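You operate a simulated robot arm through the tools that you are given. There is no shell and no other tool.

The job below is to be done with a simulated robot arm. You get a single attempt, and the scene is never put back.

Task
Sew the label on the Cot swatch and put it in the tray marked Sewn.
Fine: use the sewing slide plate, the clamp lever and Sew; wait till the run ends; leave clamp open, slide out, dial and power as they are. Where these are worked on the way, their far stop is far enough and under half their travel is too little: sewing slide plate.
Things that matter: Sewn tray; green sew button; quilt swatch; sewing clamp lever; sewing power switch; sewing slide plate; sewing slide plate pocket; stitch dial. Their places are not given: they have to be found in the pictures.

Only the result counts: the job must be done as asked and must still hold three seconds after the hand-in. Knocking over, shifting, dropping, spilling or breaking anything else fails it.

Robot
A 7-joint arm with a two-finger gripper, fixed in place. Base frame: the origin is at the foot of the arm, x ahead of it, y to its left, z up. Readings come in m, rad, newtons and seconds.
With the tool pointing down near the work surface it reaches from about 0.34 to 0.72 m from the base axis. Its first joint turns from -1.152 to 1.152 rad. Payload 2.45 kg.
The tool frame sits at the grasp point between the pads (the TCP): z along the fingers, y along the line on which they close. The tips reach 0.026 m beyond it. Largest opening 0.096 m; the body of the gripper starts 0.069 m behind the TCP.
Orientation is told as [roll, pitch, yaw] about the base's x, y, z axes, in that order, counted from this pose: with the fingers straight down and closing along the base's y, the tool's x points along the base's -x, its y along +y and its z along -z.

Tools
- The arm moves only by the tool drive_tool. Its argument "series" is a list of rows, each an object (a shift or turn left out is 0, a gripper value left out holds the last) with "delta_pos": the shift along the tool's x, y, z in units of 40 mm (1.0 is 40 mm), a list of three; "angular": the turn, a rotation vector about the tool's x, y, z in units of 8 degrees (1.0 is 8 degrees), a list of three; "gripper": the closure in counts, from 0 (fully open) to 255 (shut). In form: [{"delta_pos": [tx, ty, tz], "angular": [ax, ay, az], "gripper": gripper}, ...]. A call has 1 to 20 rows; each row shifts and turns the commanded pose from where the row before left it, along the tool's axes as they then stand. A call with a number of a shift or a turn outside -1 to 1 is refused whole. Rows are played at 5 a second. More than 0.05 m and 0.15 rad between two rows, or a gripper value outside its range, and nothing of the call is played. Where a pose cannot be reached the arm comes as near as it can. A force on the tool above 40 N (or 10 N above the force at the start of the call, whichever is more), or a blocked arm, ends the call early, and 0.2 s more pass. The fingers move at their own pace and stop on an object; they squeeze with about 24 N. The grip force told is the motor's: it shows also when the fingers shut on nothing. Time passes only in rows, and 0.2 s behind the last, so rows that do not move let the fingers close. It gives the time, the measured TCP pose, the force on the tool (base axes), the opening and the grip force at its end, in the units of the frame above (readings bear some noise), with the torque about the TCP (base axes, N m) and any sound that the robot's microphone picked up.
- Cameras (640 x 400 px; columns grow to the right, rows downward): "scene" is fixed at [0.1372, -0.3783, 1.4256]; the picture's right is [0.95, -0.33, 0.00], its down [-0.18, -0.52, -0.84] and it looks along [0.27, 0.79, -0.55] (base axes); focal length 311 px, centre (320, 200). "wrist" rides on the gripper at [0.082, 0.003, -0.098] in the tool frame; the picture's right is [-0.04, 1.00, 0.00], its down [-0.73, -0.03, -0.68] and it looks along [-0.68, -0.03, 0.73] (tool axes); focal length 256 px, centre (320, 200).
- grab_frame(camera): a new picture of that camera. No time passes.
- probe_pixels(camera, pixels): for up to 12 pixels [column, row] of the newest picture of that camera ("zoom" is the newest enlarged one), the place [x, y, z] in the base frame of the surface seen there, good to about 0.002 m. No time passes.
- zoom(camera, box): a new picture of the part [left, top, right, bottom] of that camera's present view, enlarged. No time passes.
- sign_off(): hands the job in; it is judged then, once.

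Open the gripper and draw the arm clear of the work before you hand the job in, unless the task says otherwise.

The tools are called after ">>>" by a JSON object that holds its "fn" and its "kwargs". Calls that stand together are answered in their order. drive_tool: Moves the arm, as the interface text tells. Its arguments: {"type":"object","properties":{"series":{"type":"array","items":{"type":"object","properties":{"delta_pos":{"type":"array","items":{"type":"number"}},"angular":{"type":"array","items":{"type":"number"}},"gripper":{"type":"number"}}}}},"required":["series"]} The other tools are called the same way: grab_frame (camera) takes a picture; probe_pixels (camera, pixels) gives the place of the surface under pixels of a picture; zoom (camera, box) takes an enlarged picture of a part of a camera's view; sign_off () hands the job in.

At the start:

```text
time: 0.0
eef_pos: [0.3065, 0.3409, 1.1447]
ee_rot: [-0.001, 0.0, 0.001]
ft_force: [-0.8, 1.1, 0.7]
wrist_torque: [0.0, -0.01, 0.04]
grip_width: 0.096
grip_force: 0.0
```

scene: 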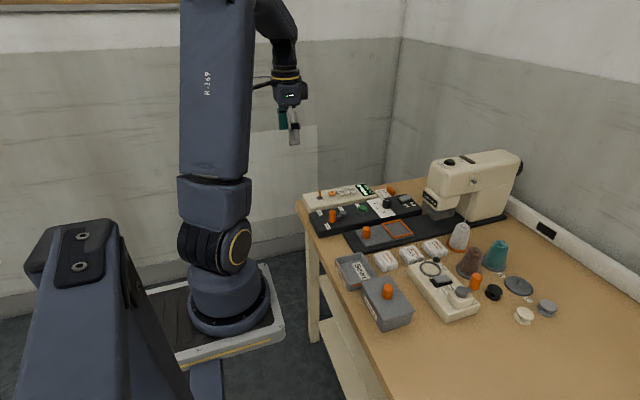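
wrist: 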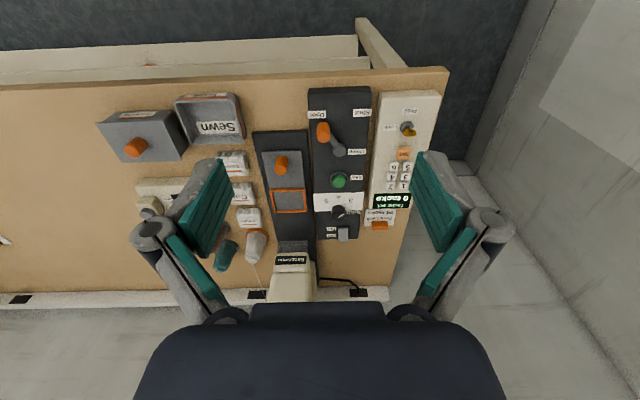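

The wrist picture shows the sewing machine, the slide at about (283,185), the lever at (325,135), the Sew button at (338,181) and the trays at (140,130) and (212,118). I zoom in on these parts.

>>> {"fn": "zoom", "kwargs": {"camera": "wrist", "box": [240, 80, 450, 300]}}

>>> {"fn": "zoom", "kwargs": {"camera": "wrist", "box": [90, 80, 330, 300]}}

>>> {"fn": "zoom", "kwargs": {"camera": "scene", "box": [290, 140, 530, 340]}}

```text
1.82 times, centred on (345, 190) of wrist
```

zoom: 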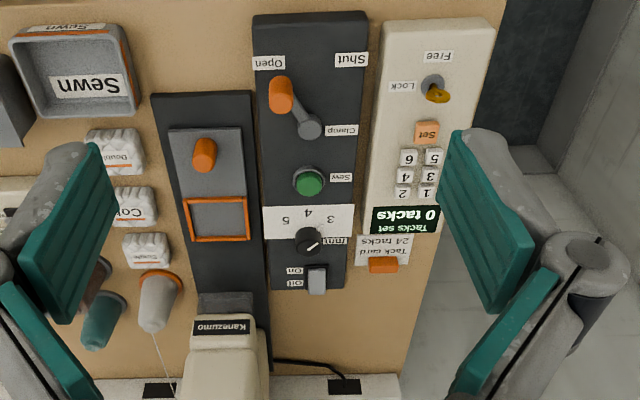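

```text
1.82 times, centred on (210, 190) of wrist
```

zoom: 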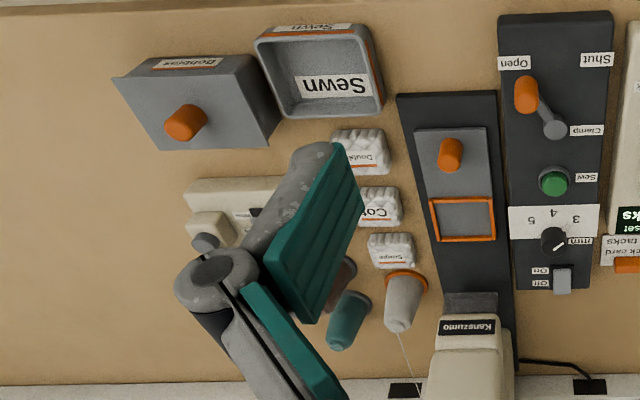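

```text
2.00 times, centred on (410, 240) of scene
```

zoom: 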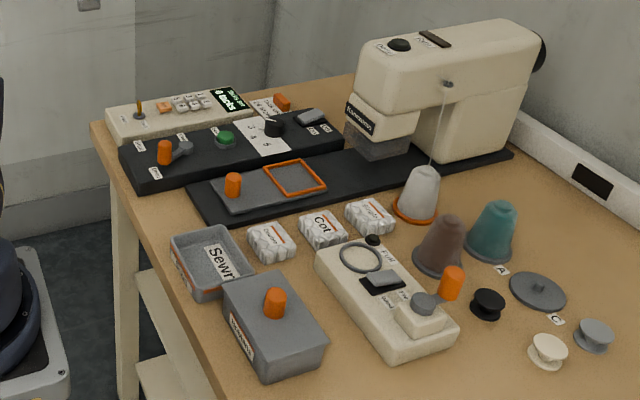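

Next I locate the parts, probing the newest scene zoom and the wrist picture.

>>> {"fn": "probe_pixels", "kwargs": {"camera": "zoom", "pixels": [[233, 175], [233, 195], [295, 178], [265, 170], [322, 185], [300, 160], [323, 222], [320, 240], [210, 260], [165, 142], [165, 160], [227, 133]]}}

>>> {"fn": "probe_pixels", "kwargs": {"camera": "wrist", "pixels": [[281, 162], [289, 201], [275, 190], [303, 190], [278, 212], [305, 212], [242, 194], [215, 115], [323, 131], [339, 150], [338, 179], [343, 234]]}}

>>> {"fn": "zoom", "kwargs": {"camera": "scene", "box": [300, 180, 420, 250]}}

```text
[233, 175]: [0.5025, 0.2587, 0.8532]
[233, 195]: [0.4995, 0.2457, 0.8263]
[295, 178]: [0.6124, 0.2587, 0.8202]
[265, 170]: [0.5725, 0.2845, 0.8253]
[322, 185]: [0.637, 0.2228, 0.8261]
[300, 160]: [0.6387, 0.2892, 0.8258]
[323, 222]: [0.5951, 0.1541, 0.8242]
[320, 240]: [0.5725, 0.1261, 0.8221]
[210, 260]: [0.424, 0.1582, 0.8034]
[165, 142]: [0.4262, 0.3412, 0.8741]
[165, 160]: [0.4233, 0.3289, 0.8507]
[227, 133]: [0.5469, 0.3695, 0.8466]
```

```text
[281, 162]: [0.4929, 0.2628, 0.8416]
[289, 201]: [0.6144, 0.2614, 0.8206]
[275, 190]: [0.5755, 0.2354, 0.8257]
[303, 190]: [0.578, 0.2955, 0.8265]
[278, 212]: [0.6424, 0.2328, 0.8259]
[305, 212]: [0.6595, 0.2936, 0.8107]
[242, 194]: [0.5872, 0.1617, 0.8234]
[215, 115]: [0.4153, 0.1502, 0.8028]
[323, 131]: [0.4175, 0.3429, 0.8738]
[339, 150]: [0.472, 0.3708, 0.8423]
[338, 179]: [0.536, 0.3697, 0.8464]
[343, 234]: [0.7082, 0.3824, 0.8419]
```

```text
5.33 times, centred on (360, 215) of scene
```

zoom: 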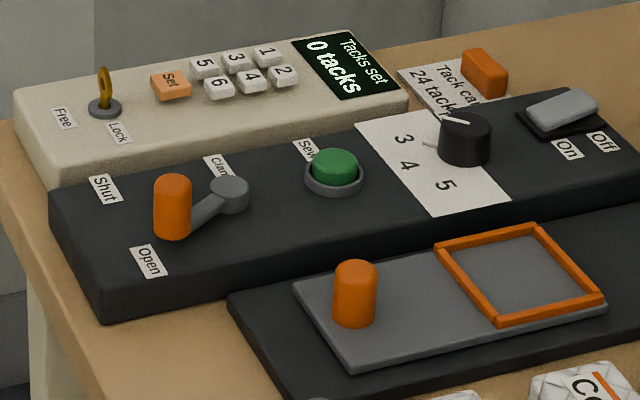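

I found the slide knob at about (0.497,0.262), the pocket at (0.61,0.262), the Cot swatch at about (0.585,0.158) and the Sewn tray at about (0.42,0.155). I move to a point over the near side of the swatches for a close look.

>>> {"fn": "drive_tool", "kwargs": {"series": [{"delta_pos": [-0.4, -0.5, 0.3], "gripper": 0}, {"delta_pos": [-0.4, -0.5, 0.3]}, {"delta_pos": [-0.4, -0.5, 0.3]}, {"delta_pos": [-0.4, -0.5, 0.3]}, {"delta_pos": [-0.4, -0.5, 0.3]}, {"delta_pos": [-0.4, -0.5, 0.3]}, {"delta_pos": [-0.4, -0.5, 0.3]}, {"delta_pos": [-0.4, -0.5, 0.3]}, {"delta_pos": [-0.4, -0.5, 0.3]}, {"delta_pos": [0, 0, 0]}]}}

>>> {"fn": "grab_frame", "kwargs": {"camera": "wrist"}}

>>> {"fn": "grab_frame", "kwargs": {"camera": "scene"}}

```text
time: 2.2
eef_pos: [0.4497, 0.1606, 1.034]
ee_rot: [-0.001, -0.001, -0.001]
ft_force: [0.2, 0.0, -0.7]
wrist_torque: [-0.02, -0.01, 0.0]
grip_width: 0.0957
grip_force: 0.0
```

```text
taken
```

wrist: 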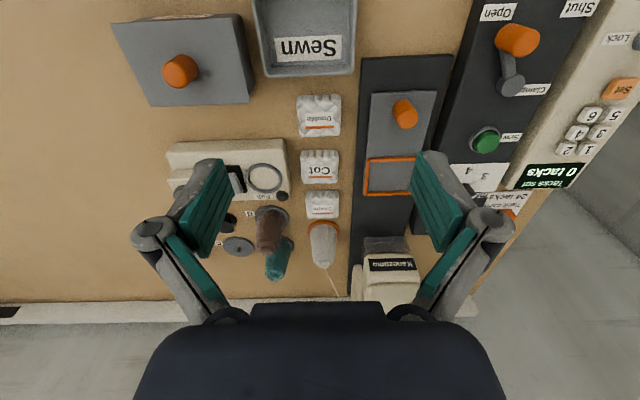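

```text
taken
```

scene: 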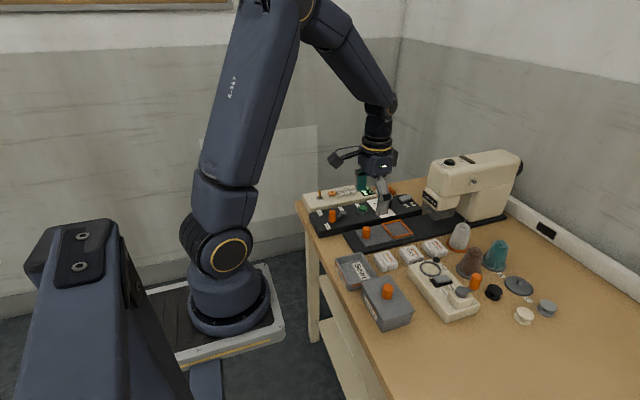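

>>> {"fn": "zoom", "kwargs": {"camera": "wrist", "box": [260, 80, 480, 300]}}

>>> {"fn": "probe_pixels", "kwargs": {"camera": "wrist", "pixels": [[303, 166], [337, 166], [320, 154], [320, 180], [320, 132], [320, 194], [320, 168], [345, 168], [270, 175], [355, 220], [385, 265], [352, 100]]}}

```text
1.82 times, centred on (370, 190) of wrist
```

zoom: 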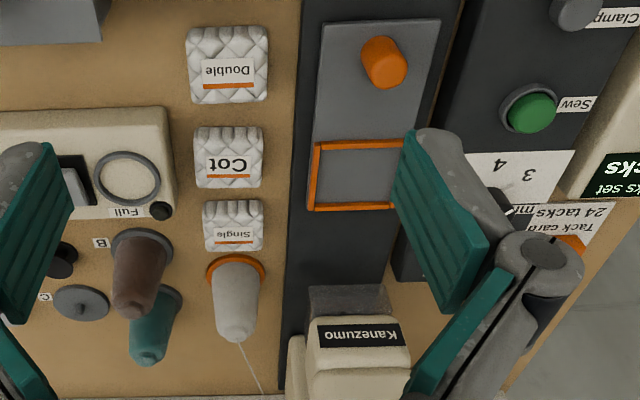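

```text
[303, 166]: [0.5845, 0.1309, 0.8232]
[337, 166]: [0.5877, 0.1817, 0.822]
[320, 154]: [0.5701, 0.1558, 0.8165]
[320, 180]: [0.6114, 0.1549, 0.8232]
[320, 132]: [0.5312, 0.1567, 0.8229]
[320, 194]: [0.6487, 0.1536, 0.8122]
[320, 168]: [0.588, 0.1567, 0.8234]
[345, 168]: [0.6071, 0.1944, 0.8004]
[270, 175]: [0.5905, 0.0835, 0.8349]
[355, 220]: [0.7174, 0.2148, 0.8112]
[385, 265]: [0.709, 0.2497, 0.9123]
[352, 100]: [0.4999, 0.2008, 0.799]
```

The Cot swatch is centred near (0.59,0.156) with its top at z 0.823 and the table at 0.80. I move over it at a safe height to measure edges and clearances.

>>> {"fn": "drive_tool", "kwargs": {"series": [{"delta_pos": [-0.6, 0, 0.3]}, {"delta_pos": [-0.6, 0, 0.3]}, {"delta_pos": [-0.6, 0, 0.4]}, {"delta_pos": [-0.6, 0, 0.4]}, {"delta_pos": [-0.6, -0.05, 0.4]}, {"delta_pos": [-0.5, -0.05, 0.4]}, {"delta_pos": [0, 0, 0]}, {"delta_pos": [0, 0, 0]}]}}

>>> {"fn": "grab_frame", "kwargs": {"camera": "wrist"}}

>>> {"fn": "zoom", "kwargs": {"camera": "wrist", "box": [220, 120, 420, 270]}}

```text
time: 4.0
eef_pos: [0.5891, 0.1576, 0.9461]
ee_rot: [-0.001, 0.001, -0.001]
ft_force: [-0.2, -0.2, -1.0]
wrist_torque: [0.0, 0.0, -0.02]
grip_width: 0.0958
grip_force: 0.0
```

```text
taken
```

wrist: 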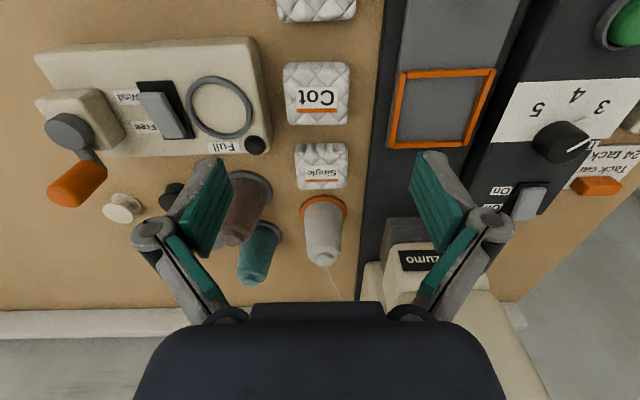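

```text
2.67 times, centred on (320, 195) of wrist
```

zoom: 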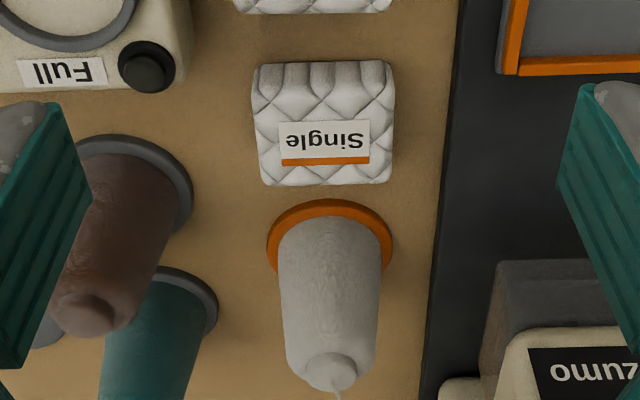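

Now I probe the edges of the Cot swatch (columns 284–350, rows 62–124), the neighbouring swatches, the winder, the base plate edge and the pocket frame.

>>> {"fn": "probe_pixels", "kwargs": {"camera": "wrist", "pixels": [[287, 95], [347, 95], [318, 75], [318, 122], [318, 66], [266, 100], [268, 125], [362, 100], [376, 100], [318, 17], [318, 146], [318, 155]]}}

>>> {"fn": "probe_pixels", "kwargs": {"camera": "wrist", "pixels": [[403, 100], [407, 105], [482, 105], [476, 105], [445, 74], [445, 79], [435, 137], [435, 143], [440, 110], [395, 146], [490, 72], [350, 280]]}}

>>> {"fn": "zoom", "kwargs": {"camera": "wrist", "box": [250, 40, 510, 170]}}

```text
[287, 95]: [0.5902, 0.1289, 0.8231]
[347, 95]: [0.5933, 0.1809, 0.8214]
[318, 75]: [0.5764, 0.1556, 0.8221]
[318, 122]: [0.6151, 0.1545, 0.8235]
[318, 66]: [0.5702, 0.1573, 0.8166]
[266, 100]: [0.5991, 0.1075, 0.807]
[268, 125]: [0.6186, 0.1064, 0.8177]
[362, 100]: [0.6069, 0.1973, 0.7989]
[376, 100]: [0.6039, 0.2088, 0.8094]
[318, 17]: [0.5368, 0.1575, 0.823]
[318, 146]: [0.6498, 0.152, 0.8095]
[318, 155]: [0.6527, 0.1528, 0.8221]
```

```text
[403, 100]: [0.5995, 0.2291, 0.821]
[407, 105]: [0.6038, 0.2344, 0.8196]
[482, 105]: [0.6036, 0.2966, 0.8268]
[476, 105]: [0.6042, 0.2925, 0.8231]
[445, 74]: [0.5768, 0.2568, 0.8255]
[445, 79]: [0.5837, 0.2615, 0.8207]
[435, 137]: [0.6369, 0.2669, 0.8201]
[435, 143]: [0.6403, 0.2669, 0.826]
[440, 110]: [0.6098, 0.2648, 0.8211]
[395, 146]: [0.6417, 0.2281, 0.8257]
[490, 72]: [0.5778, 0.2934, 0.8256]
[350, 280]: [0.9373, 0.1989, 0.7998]
```

```text
2.46 times, centred on (380, 105) of wrist
```

zoom: 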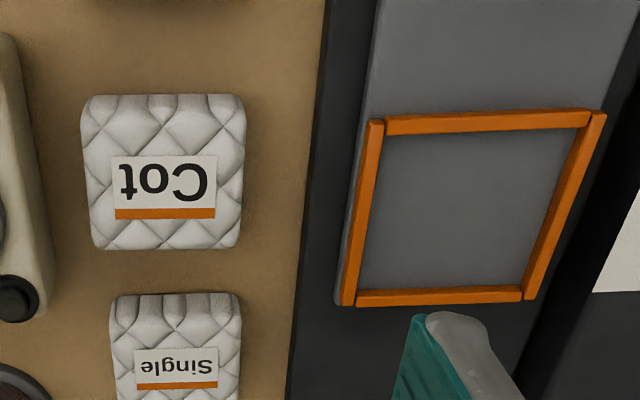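

I check the yaw of the pocket frame and of the swatch with probes on the frame rails and label ends in the zoom.

>>> {"fn": "probe_pixels", "kwargs": {"camera": "zoom", "pixels": [[395, 125], [575, 118], [370, 297], [515, 294], [372, 150], [352, 270], [587, 150], [543, 260], [118, 214], [213, 213], [115, 158], [215, 156]]}}

>>> {"fn": "probe_pixels", "kwargs": {"camera": "wrist", "pixels": [[268, 60], [270, 90], [262, 137], [262, 145], [255, 150], [388, 220], [400, 230], [430, 250], [324, 205], [330, 260], [288, 90], [347, 110]]}}

```text
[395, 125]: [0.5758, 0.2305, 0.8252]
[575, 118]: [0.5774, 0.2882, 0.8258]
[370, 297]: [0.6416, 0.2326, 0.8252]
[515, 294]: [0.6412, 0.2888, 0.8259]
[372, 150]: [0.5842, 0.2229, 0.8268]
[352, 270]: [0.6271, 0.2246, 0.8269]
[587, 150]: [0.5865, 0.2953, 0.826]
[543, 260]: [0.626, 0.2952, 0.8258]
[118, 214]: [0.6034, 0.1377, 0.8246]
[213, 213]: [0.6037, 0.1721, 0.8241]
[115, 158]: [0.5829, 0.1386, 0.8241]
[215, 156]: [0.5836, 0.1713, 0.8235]
```

```text
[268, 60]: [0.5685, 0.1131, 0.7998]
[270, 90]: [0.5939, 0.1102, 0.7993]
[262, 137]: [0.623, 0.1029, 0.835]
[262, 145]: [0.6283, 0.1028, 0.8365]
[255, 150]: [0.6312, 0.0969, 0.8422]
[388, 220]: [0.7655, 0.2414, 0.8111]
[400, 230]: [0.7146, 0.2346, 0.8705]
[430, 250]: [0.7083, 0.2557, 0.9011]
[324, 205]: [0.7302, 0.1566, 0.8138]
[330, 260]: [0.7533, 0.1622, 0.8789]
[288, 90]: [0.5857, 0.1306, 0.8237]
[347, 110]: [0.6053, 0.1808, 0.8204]
```

The pocket is centred at (0.609,0.2595) and axis aligned. The Cot swatch spans y 0.126–0.184 and x 0.568–0.617. The winder edge at y≈0.107 is close, so I narrow the fingers to about 0.07 and go down partway to check.

>>> {"fn": "drive_tool", "kwargs": {"series": [{"delta_pos": [-0.075, 0.01, 0.4], "gripper": 69}, {"delta_pos": [0, 0, 0.5]}, {"delta_pos": [0, 0, 0.5]}, {"delta_pos": [0, 0, 0.4]}, {"delta_pos": [0, 0, 0]}, {"delta_pos": [0, 0, 0]}]}}

>>> {"fn": "grab_frame", "kwargs": {"camera": "wrist"}}

```text
time: 5.4
eef_pos: [0.5945, 0.157, 0.8767]
ee_rot: [-0.001, 0.0, 0.0]
ft_force: [0.5, 0.2, -0.5]
wrist_torque: [0.01, -0.01, 0.0]
grip_width: 0.0697
grip_force: 0.1
```

```text
taken
```

wrist: 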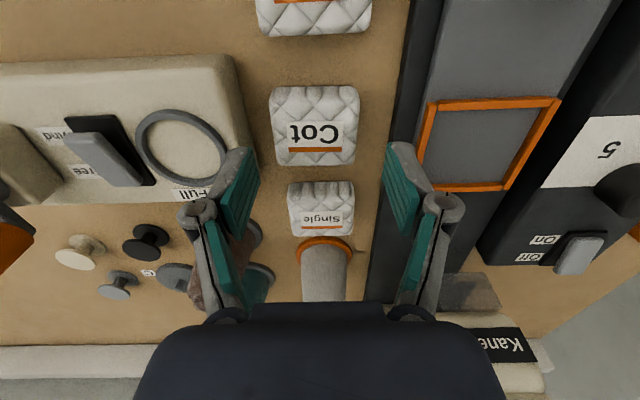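

The fingers straddle Cot with clearance on both sides. I go down to tips at about z 0.812 and close.

>>> {"fn": "drive_tool", "kwargs": {"series": [{"delta_pos": [0.04, 0, 0.35]}, {"delta_pos": [0, 0, 0.35]}, {"delta_pos": [0, 0, 0.25]}, {"delta_pos": [0, 0, 0]}, {"gripper": 160}, {"gripper": 160}, {"gripper": 160}, {"gripper": 160}, {"gripper": 160}]}}

>>> {"fn": "grab_frame", "kwargs": {"camera": "wrist"}}

```text
time: 7.4
eef_pos: [0.5909, 0.1593, 0.8371]
ee_rot: [0.001, 0.0, -0.001]
ft_force: [0.3, -0.2, 0.9]
wrist_torque: [-0.03, -0.04, -0.01]
grip_width: 0.0551
grip_force: 23.6
```

```text
taken
```

wrist: 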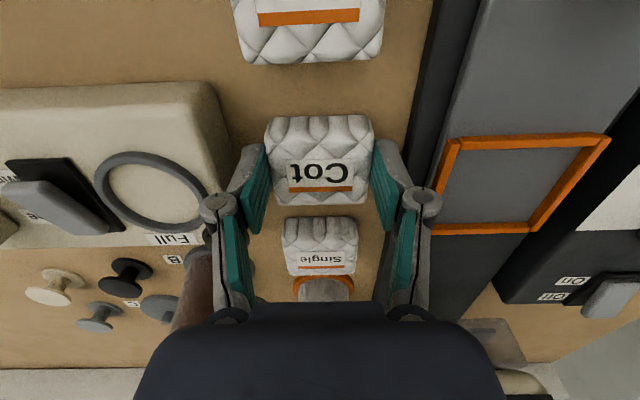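

Gripped at 0.055 m with 23.6 N. I lift it and move over the pocket at (0.608,0.2595).

>>> {"fn": "drive_tool", "kwargs": {"series": [{"delta_pos": [0, 0, -0.4]}, {"delta_pos": [0, 0, -0.5]}, {"delta_pos": [0, 0, -0.6]}, {"delta_pos": [-0.1, 0.6, 0]}, {"delta_pos": [-0.15, 0.7, 0]}, {"delta_pos": [-0.15, 0.7, 0]}, {"delta_pos": [-0.05, 0.5, 0]}, {"delta_pos": [0, 0, 0]}, {"delta_pos": [0, 0, 0]}]}}

>>> {"fn": "grab_frame", "kwargs": {"camera": "wrist"}}

>>> {"fn": "zoom", "kwargs": {"camera": "scene", "box": [320, 140, 500, 280]}}

```text
time: 9.4
eef_pos: [0.6084, 0.2595, 0.8984]
ee_rot: [-0.001, 0.001, 0.001]
ft_force: [0.3, -0.8, 0.0]
wrist_torque: [-0.01, -0.02, 0.02]
grip_width: 0.0552
grip_force: 24.2
```

```text
taken
```

wrist: 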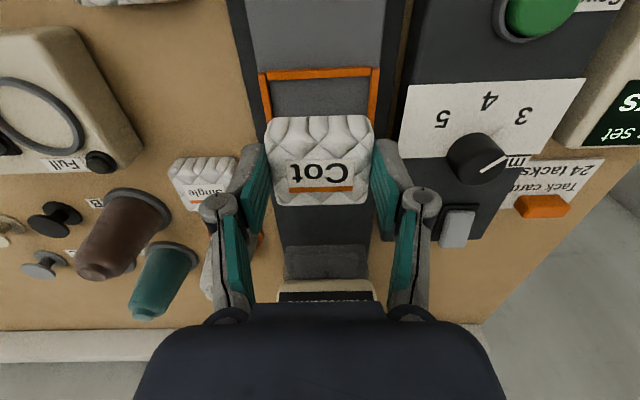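

```text
2.86 times, centred on (410, 210) of scene
```

zoom: 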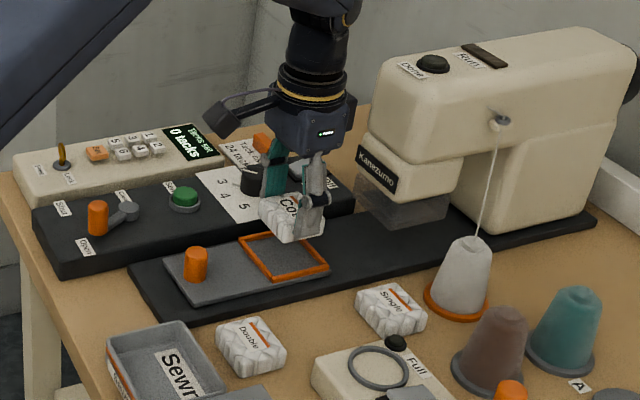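

The swatch hangs over the pocket. I check its real centre before lowering.

>>> {"fn": "probe_pixels", "kwargs": {"camera": "wrist", "pixels": [[318, 140], [318, 204], [318, 122], [270, 165], [370, 165], [320, 72], [265, 100], [375, 100], [318, 118], [475, 150], [455, 135], [330, 262]]}}

>>> {"fn": "zoom", "kwargs": {"camera": "scene", "box": [420, 145, 500, 195]}}

```text
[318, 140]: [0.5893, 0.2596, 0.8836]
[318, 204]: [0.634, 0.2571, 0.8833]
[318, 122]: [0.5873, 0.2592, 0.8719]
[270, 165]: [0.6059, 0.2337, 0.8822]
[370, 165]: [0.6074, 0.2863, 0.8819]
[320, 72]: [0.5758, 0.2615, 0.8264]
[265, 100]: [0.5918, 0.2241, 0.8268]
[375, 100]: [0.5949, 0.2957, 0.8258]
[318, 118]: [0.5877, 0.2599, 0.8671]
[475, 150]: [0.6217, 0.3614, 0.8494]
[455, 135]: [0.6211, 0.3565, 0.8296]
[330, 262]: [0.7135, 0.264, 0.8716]
```

```text
8.00 times, centred on (460, 170) of scene
```

zoom: 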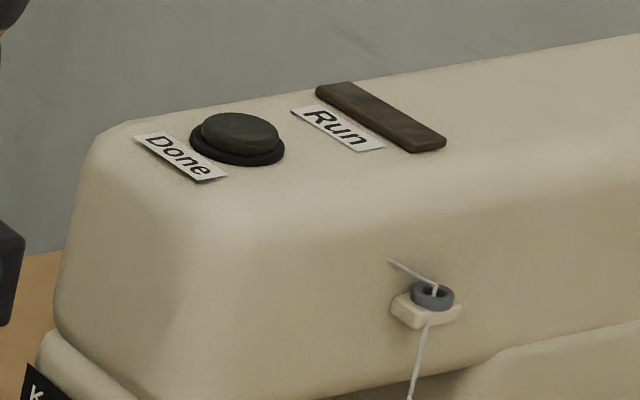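

Swatch centre is at x≈0.611 against the pocket's 0.609, so I shift back 2 mm and lower it into the pocket. I'll keep the grip until I've checked the seating.

>>> {"fn": "drive_tool", "kwargs": {"series": [{"delta_pos": [0.05, 0, 0.3]}, {"delta_pos": [0, 0, 0.3]}, {"delta_pos": [0, 0, 0.2]}, {"delta_pos": [0, 0, 0.12]}, {"delta_pos": [0, 0, 0]}, {"delta_pos": [0, 0, 0]}]}}

>>> {"fn": "grab_frame", "kwargs": {"camera": "wrist"}}

```text
time: 10.8
eef_pos: [0.6055, 0.2584, 0.8602]
ee_rot: [0.003, -0.001, 0.001]
ft_force: [0.3, -0.2, 0.4]
wrist_torque: [-0.01, -0.03, 0.02]
grip_width: 0.0551
grip_force: 23.7
```

```text
taken
```

wrist: 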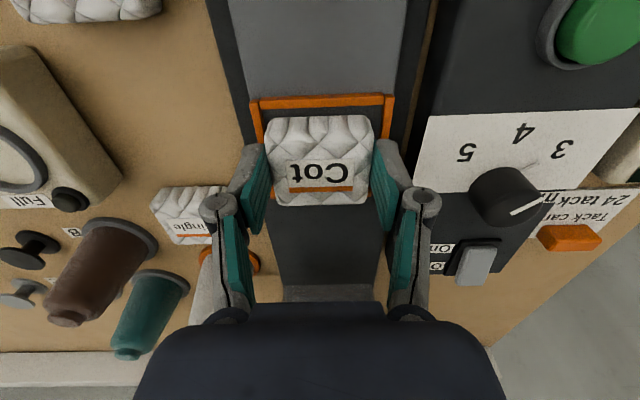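

It sits inside the frame with no contact force yet. I lower 1.5 mm more, open to 0.07, and lift.

>>> {"fn": "drive_tool", "kwargs": {"series": [{"delta_pos": [-0.03, 0.02, 0.04]}, {"gripper": 69}, {"gripper": 69}, {"gripper": 69}, {"delta_pos": [0, 0, -0.3]}, {"delta_pos": [0, 0, -0.5]}, {"delta_pos": [0, 0, -0.7]}, {"delta_pos": [0, 0, 0]}]}}

>>> {"fn": "grab_frame", "kwargs": {"camera": "wrist"}}

>>> {"fn": "zoom", "kwargs": {"camera": "scene", "box": [320, 180, 460, 270]}}

```text
time: 12.6
eef_pos: [0.6063, 0.2606, 0.9179]
ee_rot: [-0.002, -0.001, 0.0]
ft_force: [-0.3, 0.2, 0.1]
wrist_torque: [-0.01, 0.01, -0.02]
grip_width: 0.0699
grip_force: 0.0
```

```text
taken
```

wrist: 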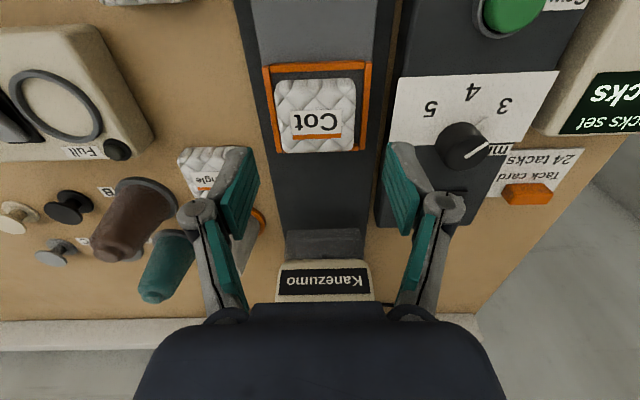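

```text
4.44 times, centred on (390, 225) of scene
```

zoom: 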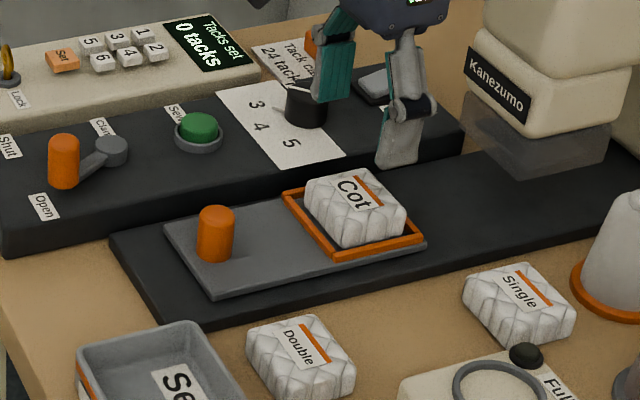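

The swatch is in the pocket. I probe its top for level and seating, and the height of the head's underside.

>>> {"fn": "probe_pixels", "kwargs": {"camera": "wrist", "pixels": [[285, 100], [345, 100], [315, 90], [315, 145], [283, 145], [347, 148], [320, 68], [275, 100], [365, 100], [315, 150], [325, 245], [325, 230]]}}

>>> {"fn": "probe_pixels", "kwargs": {"camera": "zoom", "pixels": [[340, 180], [380, 190], [365, 225], [215, 212], [216, 240], [540, 150], [490, 130], [205, 255], [62, 140], [62, 170], [198, 122], [110, 145]]}}

```text
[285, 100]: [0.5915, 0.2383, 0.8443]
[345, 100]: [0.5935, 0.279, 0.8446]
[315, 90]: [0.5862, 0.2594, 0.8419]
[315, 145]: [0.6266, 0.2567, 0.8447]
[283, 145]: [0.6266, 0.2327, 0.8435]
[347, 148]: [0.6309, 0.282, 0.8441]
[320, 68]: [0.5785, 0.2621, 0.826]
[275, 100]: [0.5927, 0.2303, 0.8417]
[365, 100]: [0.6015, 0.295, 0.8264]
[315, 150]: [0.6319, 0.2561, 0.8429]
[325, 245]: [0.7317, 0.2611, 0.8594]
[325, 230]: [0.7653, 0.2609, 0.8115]
```

```text
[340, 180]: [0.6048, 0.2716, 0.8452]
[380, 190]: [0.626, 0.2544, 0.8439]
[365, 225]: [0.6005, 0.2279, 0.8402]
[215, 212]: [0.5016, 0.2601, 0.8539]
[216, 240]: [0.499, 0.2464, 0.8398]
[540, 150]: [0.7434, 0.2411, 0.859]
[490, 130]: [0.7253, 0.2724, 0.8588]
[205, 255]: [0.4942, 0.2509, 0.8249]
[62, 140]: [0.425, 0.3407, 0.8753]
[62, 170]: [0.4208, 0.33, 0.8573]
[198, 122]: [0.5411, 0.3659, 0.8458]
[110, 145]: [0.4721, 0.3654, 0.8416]
```

Swatch top is level at 0.844, under the 0.859 underside of the head. Now I go over the slide knob near (0.502,0.2595), with the gripper opening narrowed to about 0.05.

>>> {"fn": "drive_tool", "kwargs": {"series": [{"delta_pos": [0.5, 0, -0.1], "gripper": 122}, {"delta_pos": [0.7, 0, 0]}, {"delta_pos": [0.7, -0.02, 0]}, {"delta_pos": [0.7, 0, 0]}, {"delta_pos": [0, 0, 0.4]}, {"delta_pos": [0, 0, 0]}]}}

>>> {"fn": "grab_frame", "kwargs": {"camera": "wrist"}}

```text
time: 14.0
eef_pos: [0.5029, 0.2604, 0.9063]
ee_rot: [0.002, -0.002, -0.002]
ft_force: [0.7, -0.3, 0.2]
wrist_torque: [0.0, -0.02, -0.05]
grip_width: 0.0501
grip_force: 0.1
```

```text
taken
```

wrist: 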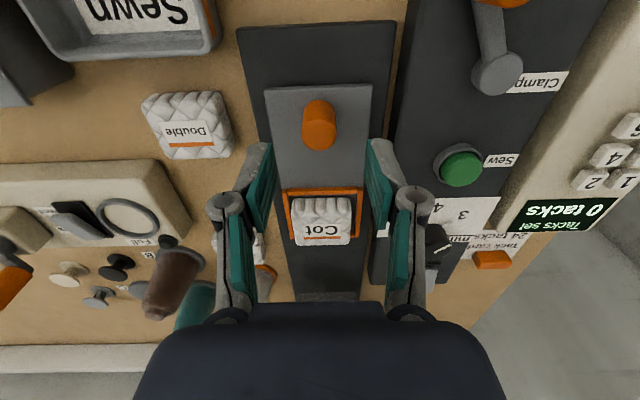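

I probe the knob to centre on it.

>>> {"fn": "probe_pixels", "kwargs": {"camera": "wrist", "pixels": [[319, 138], [319, 148], [319, 127], [305, 138], [332, 138], [319, 118], [319, 105], [275, 120], [365, 120]]}}

>>> {"fn": "zoom", "kwargs": {"camera": "wrist", "box": [270, 80, 370, 160]}}

```text
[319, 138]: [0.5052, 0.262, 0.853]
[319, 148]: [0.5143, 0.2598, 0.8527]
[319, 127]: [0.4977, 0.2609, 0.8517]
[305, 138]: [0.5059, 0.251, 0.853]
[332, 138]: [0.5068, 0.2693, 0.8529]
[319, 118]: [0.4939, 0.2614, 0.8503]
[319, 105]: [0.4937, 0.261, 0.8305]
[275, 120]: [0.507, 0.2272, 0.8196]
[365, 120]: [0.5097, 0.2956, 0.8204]
```

```text
5.00 times, centred on (320, 120) of wrist
```

zoom: 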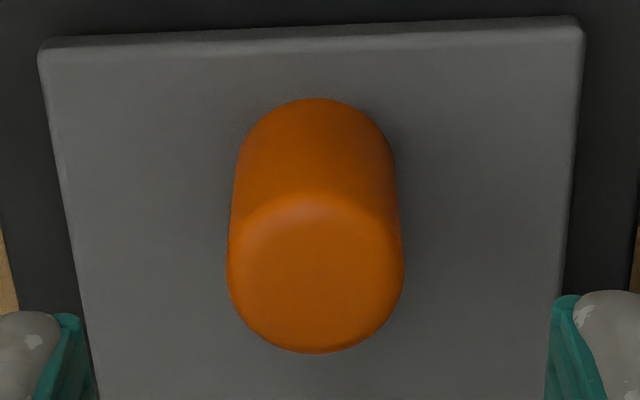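

The knob is centred at (0.5045,0.260). I go down to TCP z≈0.852 and grip it.

>>> {"fn": "drive_tool", "kwargs": {"series": [{"delta_pos": [-0.05, 0, 0.5]}, {"delta_pos": [0, 0, 0.5]}, {"delta_pos": [0, 0, 0.35]}, {"delta_pos": [0, 0, 0]}, {"gripper": 220}, {"gripper": 220}, {"gripper": 220}, {"gripper": 220}]}}

```text
time: 15.8
eef_pos: [0.505, 0.2602, 0.8532]
ee_rot: [0.004, -0.001, 0.001]
ft_force: [3.0, 15.7, -8.3]
wrist_torque: [0.41, -0.28, -0.01]
grip_width: 0.0232
grip_force: 45.4
```

The knob is gripped (0.0232) with a small side force. I ease it in +y slightly and push the slide in along +x in small steps.

>>> {"fn": "drive_tool", "kwargs": {"series": [{"delta_pos": [0, 0.02, -0.02]}, {"delta_pos": [-0.2, 0, 0]}, {"delta_pos": [-0.3, 0, 0]}, {"delta_pos": [-0.3, 0, 0]}, {"delta_pos": [0, 0, 0]}]}}

>>> {"fn": "grab_frame", "kwargs": {"camera": "wrist"}}

```text
time: 16.9
eef_pos: [0.5346, 0.2601, 0.8532]
ee_rot: [0.002, 0.002, 0.001]
ft_force: [-0.5, 3.6, -4.7]
wrist_torque: [0.11, -0.14, -0.03]
grip_width: 0.023
grip_force: 45.9
stopped in row 5: the force on the tool passed its limit at 41 N (the readings are from after the stop); the commanded pose is now the measured one
```

```text
taken
```

wrist: 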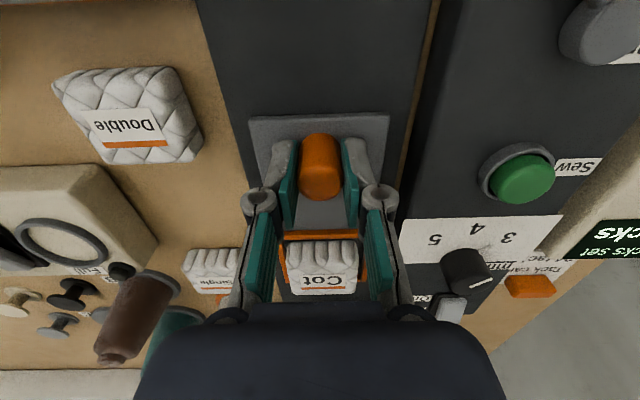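

The slide moved 30 mm before a force peak of 41 N, and the readings are quiet now. I continue with slower steps to see whether that was a stop or just the motion.

>>> {"fn": "drive_tool", "kwargs": {"series": [{"delta_pos": [-0.05, 0, 0]}, {"delta_pos": [-0.1, 0, 0]}, {"delta_pos": [-0.1, 0, 0]}, {"delta_pos": [-0.1, 0, 0]}, {"delta_pos": [-0.1, 0, 0]}, {"delta_pos": [-0.1, 0, 0]}]}}

```text
time: 18.3
eef_pos: [0.5579, 0.2593, 0.8537]
ee_rot: [0.001, 0.005, 0.0]
ft_force: [-1.0, 12.3, -18.3]
wrist_torque: [0.26, 0.3, 0.05]
grip_width: 0.0231
grip_force: 45.2
```

The slide moves on freely, now at x 0.558. I relieve the side and vertical strain a little and go on pushing.

>>> {"fn": "drive_tool", "kwargs": {"series": [{"delta_pos": [-0.05, 0.02, 0.03]}, {"delta_pos": [-0.12, 0, 0]}, {"delta_pos": [-0.12, 0, 0]}, {"delta_pos": [-0.12, 0, 0]}, {"delta_pos": [-0.12, 0, 0]}, {"delta_pos": [-0.12, 0, 0]}, {"delta_pos": [0, 0, 0]}]}}

>>> {"fn": "zoom", "kwargs": {"camera": "scene", "box": [320, 140, 500, 280]}}

```text
time: 19.9
eef_pos: [0.5832, 0.259, 0.8528]
ee_rot: [0.002, 0.0, 0.0]
ft_force: [0.4, -8.5, 19.9]
wrist_torque: [-0.25, -0.37, 0.03]
grip_width: 0.0233
grip_force: 44.7
```

```text
2.86 times, centred on (410, 210) of scene
```

zoom: 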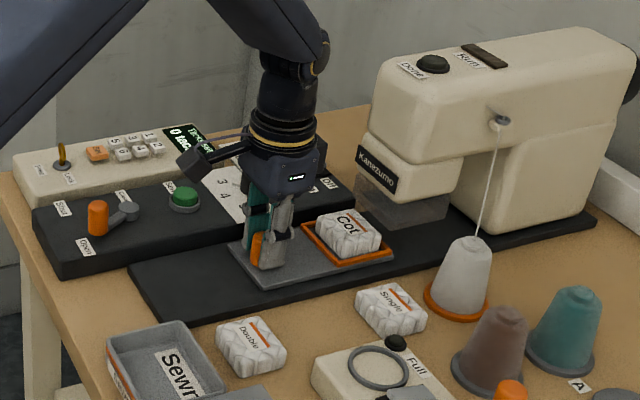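

The pocket is nearing the head. I keep pushing, backing off half of the z correction.

>>> {"fn": "drive_tool", "kwargs": {"series": [{"delta_pos": [-0.05, -0.01, -0.015]}, {"delta_pos": [-0.12, 0, 0]}, {"delta_pos": [-0.12, 0, 0]}, {"delta_pos": [-0.12, 0, 0]}, {"delta_pos": [-0.12, 0, 0]}, {"delta_pos": [-0.12, 0, 0]}, {"delta_pos": [-0.12, 0, 0]}, {"delta_pos": [-0.12, 0, 0]}]}}

>>> {"fn": "zoom", "kwargs": {"camera": "scene", "box": [320, 140, 500, 280]}}

```text
time: 21.7
eef_pos: [0.6176, 0.2594, 0.8531]
ee_rot: [0.002, 0.004, 0.0]
ft_force: [-0.2, -5.9, 12.7]
wrist_torque: [-0.22, 0.79, 0.04]
grip_width: 0.0233
grip_force: 45.1
```

```text
2.86 times, centred on (410, 210) of scene
```

zoom: 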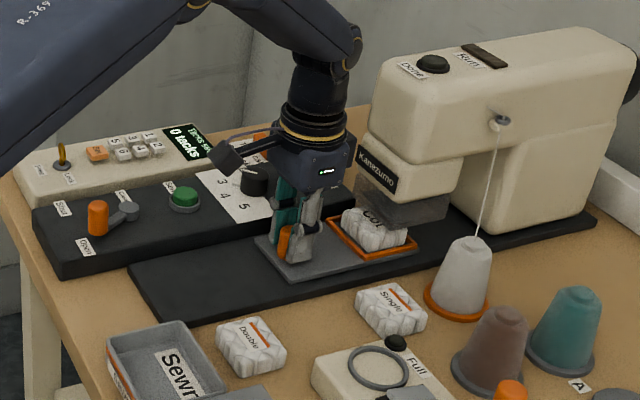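

The swatch is going under the head, so I push on until a stop shows.

>>> {"fn": "drive_tool", "kwargs": {"series": [{"delta_pos": [-0.1, 0, -0.01]}, {"delta_pos": [-0.1, 0, 0]}, {"delta_pos": [-0.1, 0, 0]}, {"delta_pos": [-0.1, 0, 0]}, {"delta_pos": [-0.1, 0, 0]}, {"delta_pos": [-0.1, 0, 0]}, {"delta_pos": [-0.1, 0, 0]}]}}

>>> {"fn": "zoom", "kwargs": {"camera": "scene", "box": [320, 140, 500, 280]}}

```text
time: 23.3
eef_pos: [0.6456, 0.2588, 0.8533]
ee_rot: [0.001, 0.004, 0.0]
ft_force: [-6.5, -3.1, 13.3]
wrist_torque: [-0.09, -0.65, -0.11]
grip_width: 0.0232
grip_force: 45.2
```

```text
2.86 times, centred on (410, 210) of scene
```

zoom: 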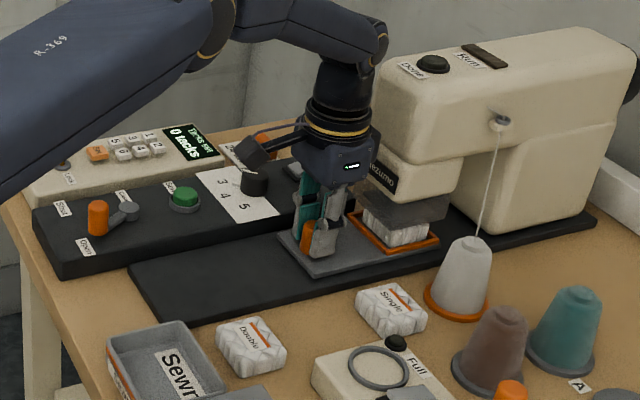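

The swatch is nearly centred under the presser and the hand is close to the head. I go on in very small steps, watching the force.

>>> {"fn": "drive_tool", "kwargs": {"series": [{"delta_pos": [-0.05, 0, 0]}, {"delta_pos": [-0.05, 0, 0]}, {"delta_pos": [-0.05, 0, 0]}, {"delta_pos": [0, 0, 0]}]}}

>>> {"fn": "grab_frame", "kwargs": {"camera": "wrist"}}

>>> {"fn": "zoom", "kwargs": {"camera": "scene", "box": [380, 160, 460, 230]}}

```text
time: 23.9
eef_pos: [0.6464, 0.2586, 0.8526]
ee_rot: [0.0, 0.019, 0.002]
ft_force: [-8.4, -3.0, 9.5]
wrist_torque: [-0.21, 0.71, 0.03]
grip_width: 0.0231
grip_force: 44.3
stopped in row 2: the force on the tool passed its limit at 43 N (the readings are from after the stop); the commanded pose is now the measured one
```

```text
taken
```

wrist: 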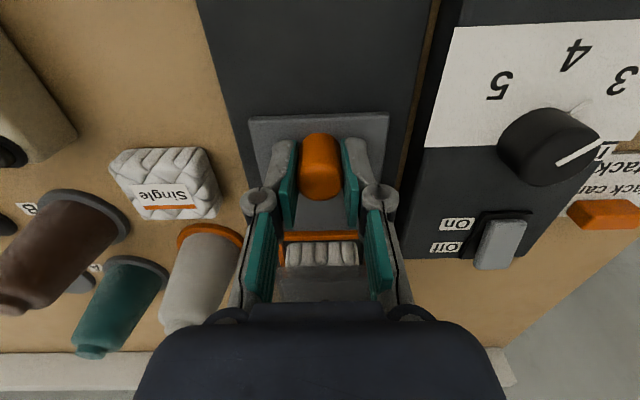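

```text
5.71 times, centred on (420, 195) of scene
```

zoom: 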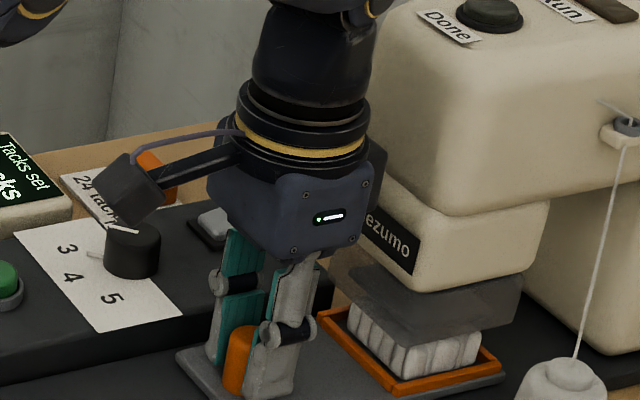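

It stopped with 43 N at x 0.646, which is 0.142 m of travel, and the pocket is centred under the presser. I open the fingers, back straight off in −x, and check where the slide rests.

>>> {"fn": "drive_tool", "kwargs": {"series": [{"gripper": 122}, {"gripper": 122}, {"gripper": 122}, {"gripper": 122}, {"delta_pos": [0.3, 0, 0]}, {"delta_pos": [0.7, 0, -0.1]}, {"delta_pos": [0.7, 0, -0.5]}, {"delta_pos": [0.7, 0, -0.7]}, {"delta_pos": [0, 0, 0]}]}}

>>> {"fn": "grab_frame", "kwargs": {"camera": "wrist"}}

>>> {"fn": "zoom", "kwargs": {"camera": "scene", "box": [320, 140, 500, 280]}}

```text
time: 25.9
eef_pos: [0.5511, 0.2561, 0.9044]
ee_rot: [0.0, 0.013, 0.001]
ft_force: [0.3, 0.0, -0.1]
wrist_torque: [0.0, 0.0, 0.0]
grip_width: 0.0503
grip_force: 0.1
```

```text
taken
```

wrist: 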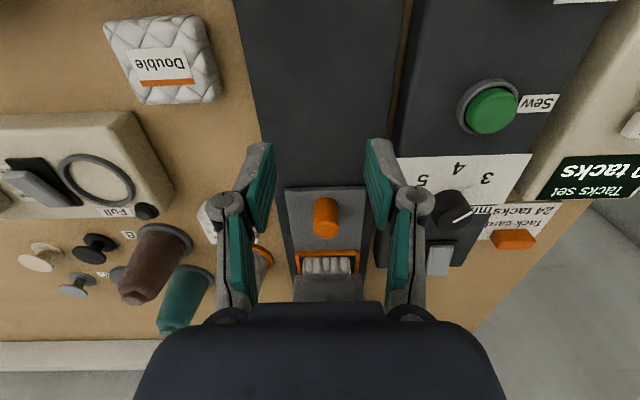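

```text
2.86 times, centred on (410, 210) of scene
```

zoom: 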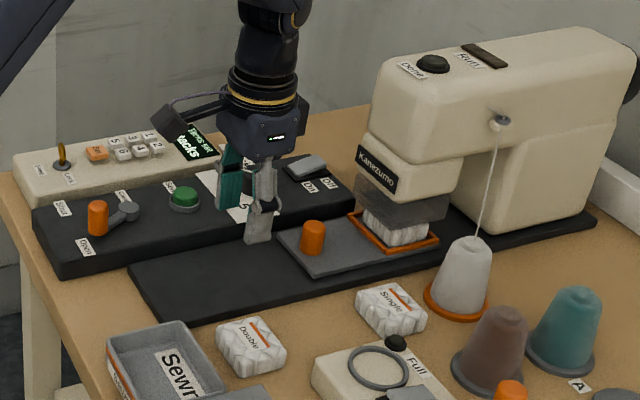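

The slide rests inward. I probe the knob, pocket frame and presser to confirm alignment.

>>> {"fn": "probe_pixels", "kwargs": {"camera": "zoom", "pixels": [[312, 225], [313, 245], [405, 250], [425, 245], [355, 215], [395, 235], [362, 190], [415, 205], [446, 200], [300, 265]]}}

>>> {"fn": "probe_pixels", "kwargs": {"camera": "wrist", "pixels": [[326, 225], [328, 252], [328, 265], [330, 285], [300, 255], [325, 190]]}}

>>> {"fn": "zoom", "kwargs": {"camera": "scene", "box": [400, 170, 470, 220]}}

```text
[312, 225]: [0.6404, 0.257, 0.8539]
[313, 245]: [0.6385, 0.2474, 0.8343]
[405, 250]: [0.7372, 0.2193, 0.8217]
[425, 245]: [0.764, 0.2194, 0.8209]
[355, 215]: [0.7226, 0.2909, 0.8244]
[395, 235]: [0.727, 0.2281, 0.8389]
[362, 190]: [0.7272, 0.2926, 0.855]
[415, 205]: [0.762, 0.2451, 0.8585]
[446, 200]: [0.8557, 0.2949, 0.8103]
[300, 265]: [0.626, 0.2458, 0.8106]
```

```text
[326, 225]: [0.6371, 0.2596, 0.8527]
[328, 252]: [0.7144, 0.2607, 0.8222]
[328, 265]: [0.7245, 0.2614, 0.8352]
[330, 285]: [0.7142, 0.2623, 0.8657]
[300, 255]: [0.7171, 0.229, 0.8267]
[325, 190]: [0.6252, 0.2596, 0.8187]
```

```text
8.00 times, centred on (435, 195) of scene
```

zoom: 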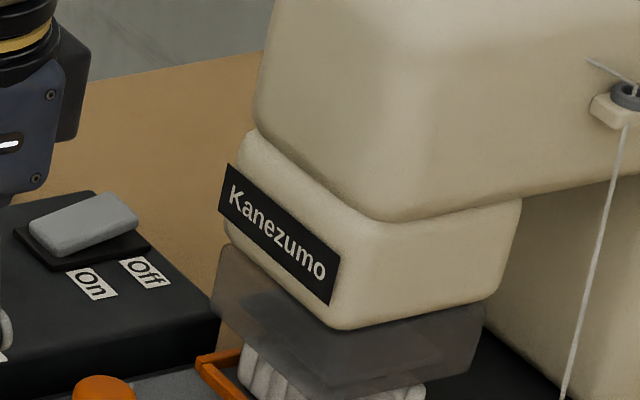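

The near rail moved from 0.5765 to 0.7165, so the travel is 0.14 m and the pocket is in line with the presser. Now I rise and move toward the clamp lever for a close look, also removing the 0.013 rad pitch error.

>>> {"fn": "drive_tool", "kwargs": {"series": [{"delta_pos": [0.4, 0.2, -0.6], "angular": [0, -0.093, 0]}, {"delta_pos": [0.8, 0.4, -0.4]}, {"delta_pos": [0.8, 0.4, -0.2]}, {"delta_pos": [0.8, 0.4, 0]}, {"delta_pos": [0.8, 0.4, 0]}, {"delta_pos": [0, 0, 0]}]}}

>>> {"fn": "grab_frame", "kwargs": {"camera": "wrist"}}

```text
time: 27.3
eef_pos: [0.4096, 0.3322, 0.9532]
ee_rot: [0.0, 0.0, 0.002]
ft_force: [-0.8, -1.0, 0.1]
wrist_torque: [0.0, 0.0, 0.01]
grip_width: 0.0502
grip_force: 0.0
```

```text
taken
```

wrist: 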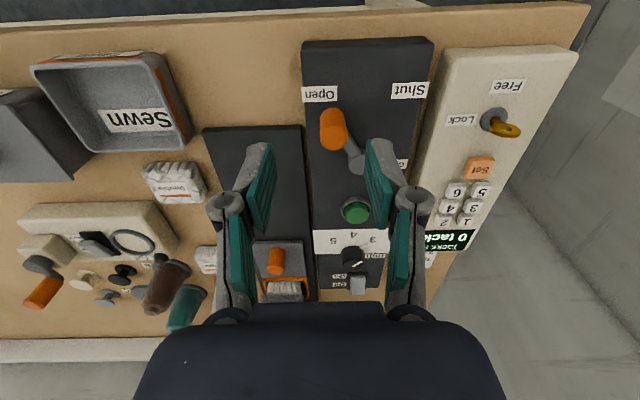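

>>> {"fn": "zoom", "kwargs": {"camera": "wrist", "box": [290, 30, 550, 230]}}

>>> {"fn": "probe_pixels", "kwargs": {"camera": "wrist", "pixels": [[335, 140], [335, 146], [325, 142], [345, 140], [332, 115], [356, 162], [319, 94], [408, 90], [430, 80], [493, 122], [350, 153], [445, 150]]}}

>>> {"fn": "probe_pixels", "kwargs": {"camera": "wrist", "pixels": [[64, 90], [185, 90], [105, 60], [125, 148], [120, 100], [60, 70], [37, 66], [168, 62], [75, 125], [190, 140], [110, 85], [150, 100]]}}

```text
2.00 times, centred on (420, 130) of wrist
```

zoom: 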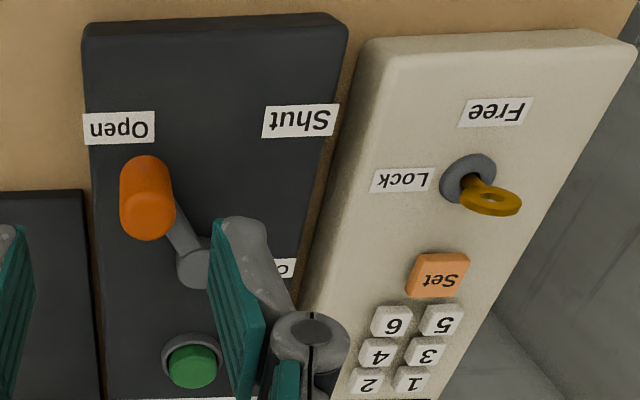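

```text
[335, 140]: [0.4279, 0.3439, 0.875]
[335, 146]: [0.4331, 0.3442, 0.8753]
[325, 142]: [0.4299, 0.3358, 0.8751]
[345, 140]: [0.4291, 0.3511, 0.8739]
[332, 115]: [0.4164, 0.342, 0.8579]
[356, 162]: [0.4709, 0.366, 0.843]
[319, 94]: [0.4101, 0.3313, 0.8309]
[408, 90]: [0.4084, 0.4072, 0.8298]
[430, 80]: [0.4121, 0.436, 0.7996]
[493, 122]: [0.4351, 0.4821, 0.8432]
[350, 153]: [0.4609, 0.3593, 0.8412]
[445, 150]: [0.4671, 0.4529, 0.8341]
```

```text
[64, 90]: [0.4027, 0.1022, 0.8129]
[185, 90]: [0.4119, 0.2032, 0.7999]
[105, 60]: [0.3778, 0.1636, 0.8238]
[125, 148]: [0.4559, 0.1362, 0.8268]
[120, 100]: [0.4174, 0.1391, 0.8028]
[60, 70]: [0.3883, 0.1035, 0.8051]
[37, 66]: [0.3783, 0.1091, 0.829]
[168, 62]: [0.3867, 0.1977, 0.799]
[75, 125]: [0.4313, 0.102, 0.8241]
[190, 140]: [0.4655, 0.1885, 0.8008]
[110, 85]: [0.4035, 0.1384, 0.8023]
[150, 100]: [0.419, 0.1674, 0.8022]
```

The lever knob is centred at (0.427,0.343) and its pivot at (0.472,0.369), so Shut mirrors to (0.427,0.395). I set the fingers to about 0.03 and lower them as a cage around the knob.

>>> {"fn": "drive_tool", "kwargs": {"series": [{"delta_pos": [-0.435, 0.27, 0.2], "gripper": 170}, {"delta_pos": [0, 0, 0.5]}, {"delta_pos": [0, 0, 0.3]}, {"delta_pos": [0, 0, 0]}, {"delta_pos": [0, 0, 0]}]}}

>>> {"fn": "grab_frame", "kwargs": {"camera": "wrist"}}

>>> {"fn": "zoom", "kwargs": {"camera": "scene", "box": [300, 160, 400, 240]}}

```text
time: 28.5
eef_pos: [0.4284, 0.3428, 0.913]
ee_rot: [-0.001, 0.0, 0.0]
ft_force: [-0.9, 0.4, 1.1]
wrist_torque: [-0.02, 0.01, 0.01]
grip_width: 0.0314
grip_force: 0.1
```

```text
taken
```

wrist: 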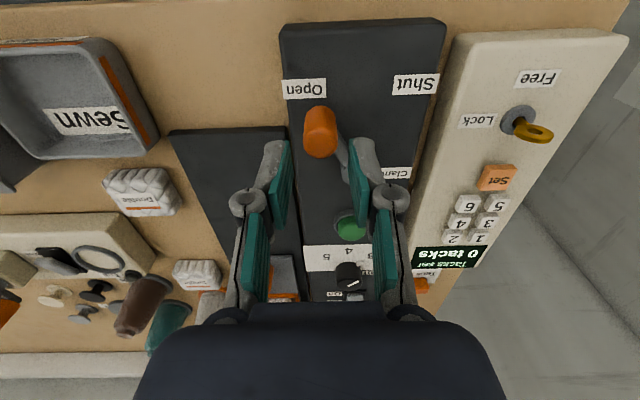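

```text
5.00 times, centred on (350, 200) of scene
```

zoom: 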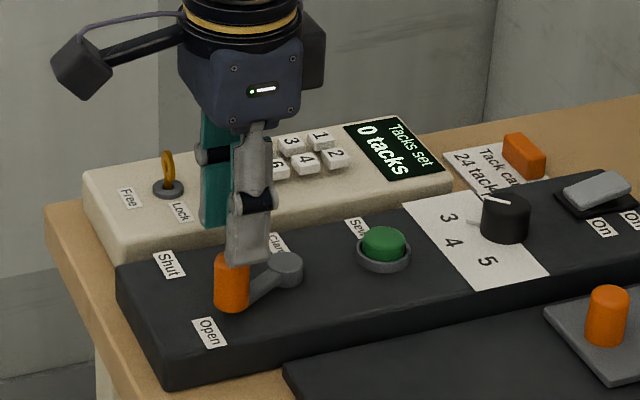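

The fingers straddle the knob. I descend to TCP z≈0.877 and then sweep the arc toward Shut.

>>> {"fn": "drive_tool", "kwargs": {"series": [{"delta_pos": [0.02, 0, 0.4]}, {"delta_pos": [0, 0, 0.3]}, {"delta_pos": [0, 0, 0.2]}, {"delta_pos": [0, 0, 0]}]}}

>>> {"fn": "zoom", "kwargs": {"camera": "wrist", "box": [220, 80, 420, 220]}}

```text
time: 29.5
eef_pos: [0.425, 0.3428, 0.8775]
ee_rot: [-0.001, 0.0, 0.002]
ft_force: [0.1, -0.5, -1.4]
wrist_torque: [0.0, -0.01, 0.02]
grip_width: 0.032
grip_force: 0.1
```

```text
2.86 times, centred on (320, 150) of wrist
```

zoom: 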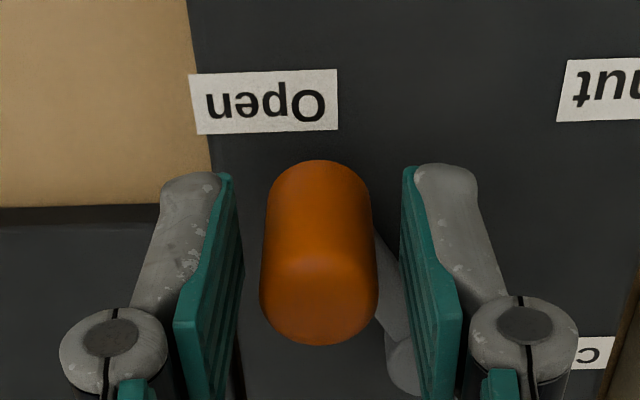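

The knob is caged. I sweep it along the arc to Shut.

>>> {"fn": "drive_tool", "kwargs": {"series": [{"delta_pos": [0.0975, 0.205, 0]}, {"delta_pos": [0.0575, 0.22, 0]}, {"delta_pos": [0.02, 0.225, 0]}, {"delta_pos": [-0.02, 0.225, 0]}, {"delta_pos": [-0.0575, 0.22, 0]}, {"delta_pos": [-0.0975, 0.205, 0]}, {"delta_pos": [-0.07, 0.115, 0]}, {"delta_pos": [0, 0, 0]}]}}

>>> {"fn": "grab_frame", "kwargs": {"camera": "wrist"}}

>>> {"fn": "zoom", "kwargs": {"camera": "scene", "box": [300, 140, 500, 260]}}

```text
time: 31.3
eef_pos: [0.4287, 0.3985, 0.8765]
ee_rot: [0.001, 0.001, 0.001]
ft_force: [-0.1, -0.5, -0.1]
wrist_torque: [0.02, -0.01, 0.02]
grip_width: 0.0321
grip_force: 0.0
```

```text
taken
```

wrist: 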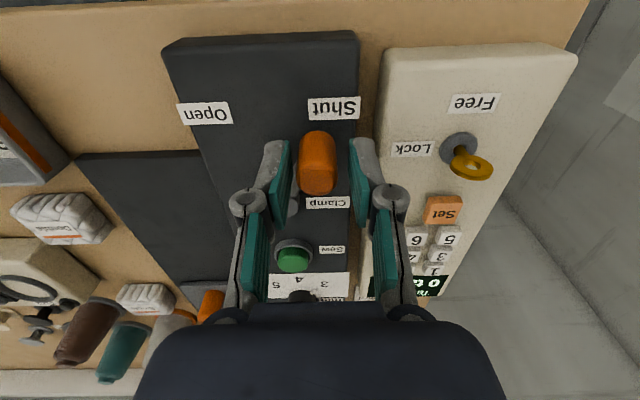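

```text
3.20 times, centred on (400, 200) of scene
```

zoom: 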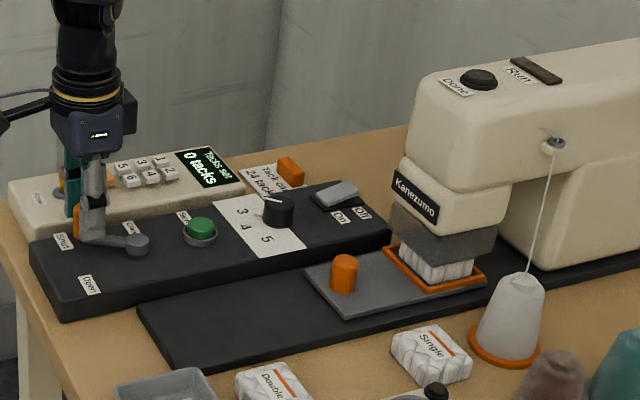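

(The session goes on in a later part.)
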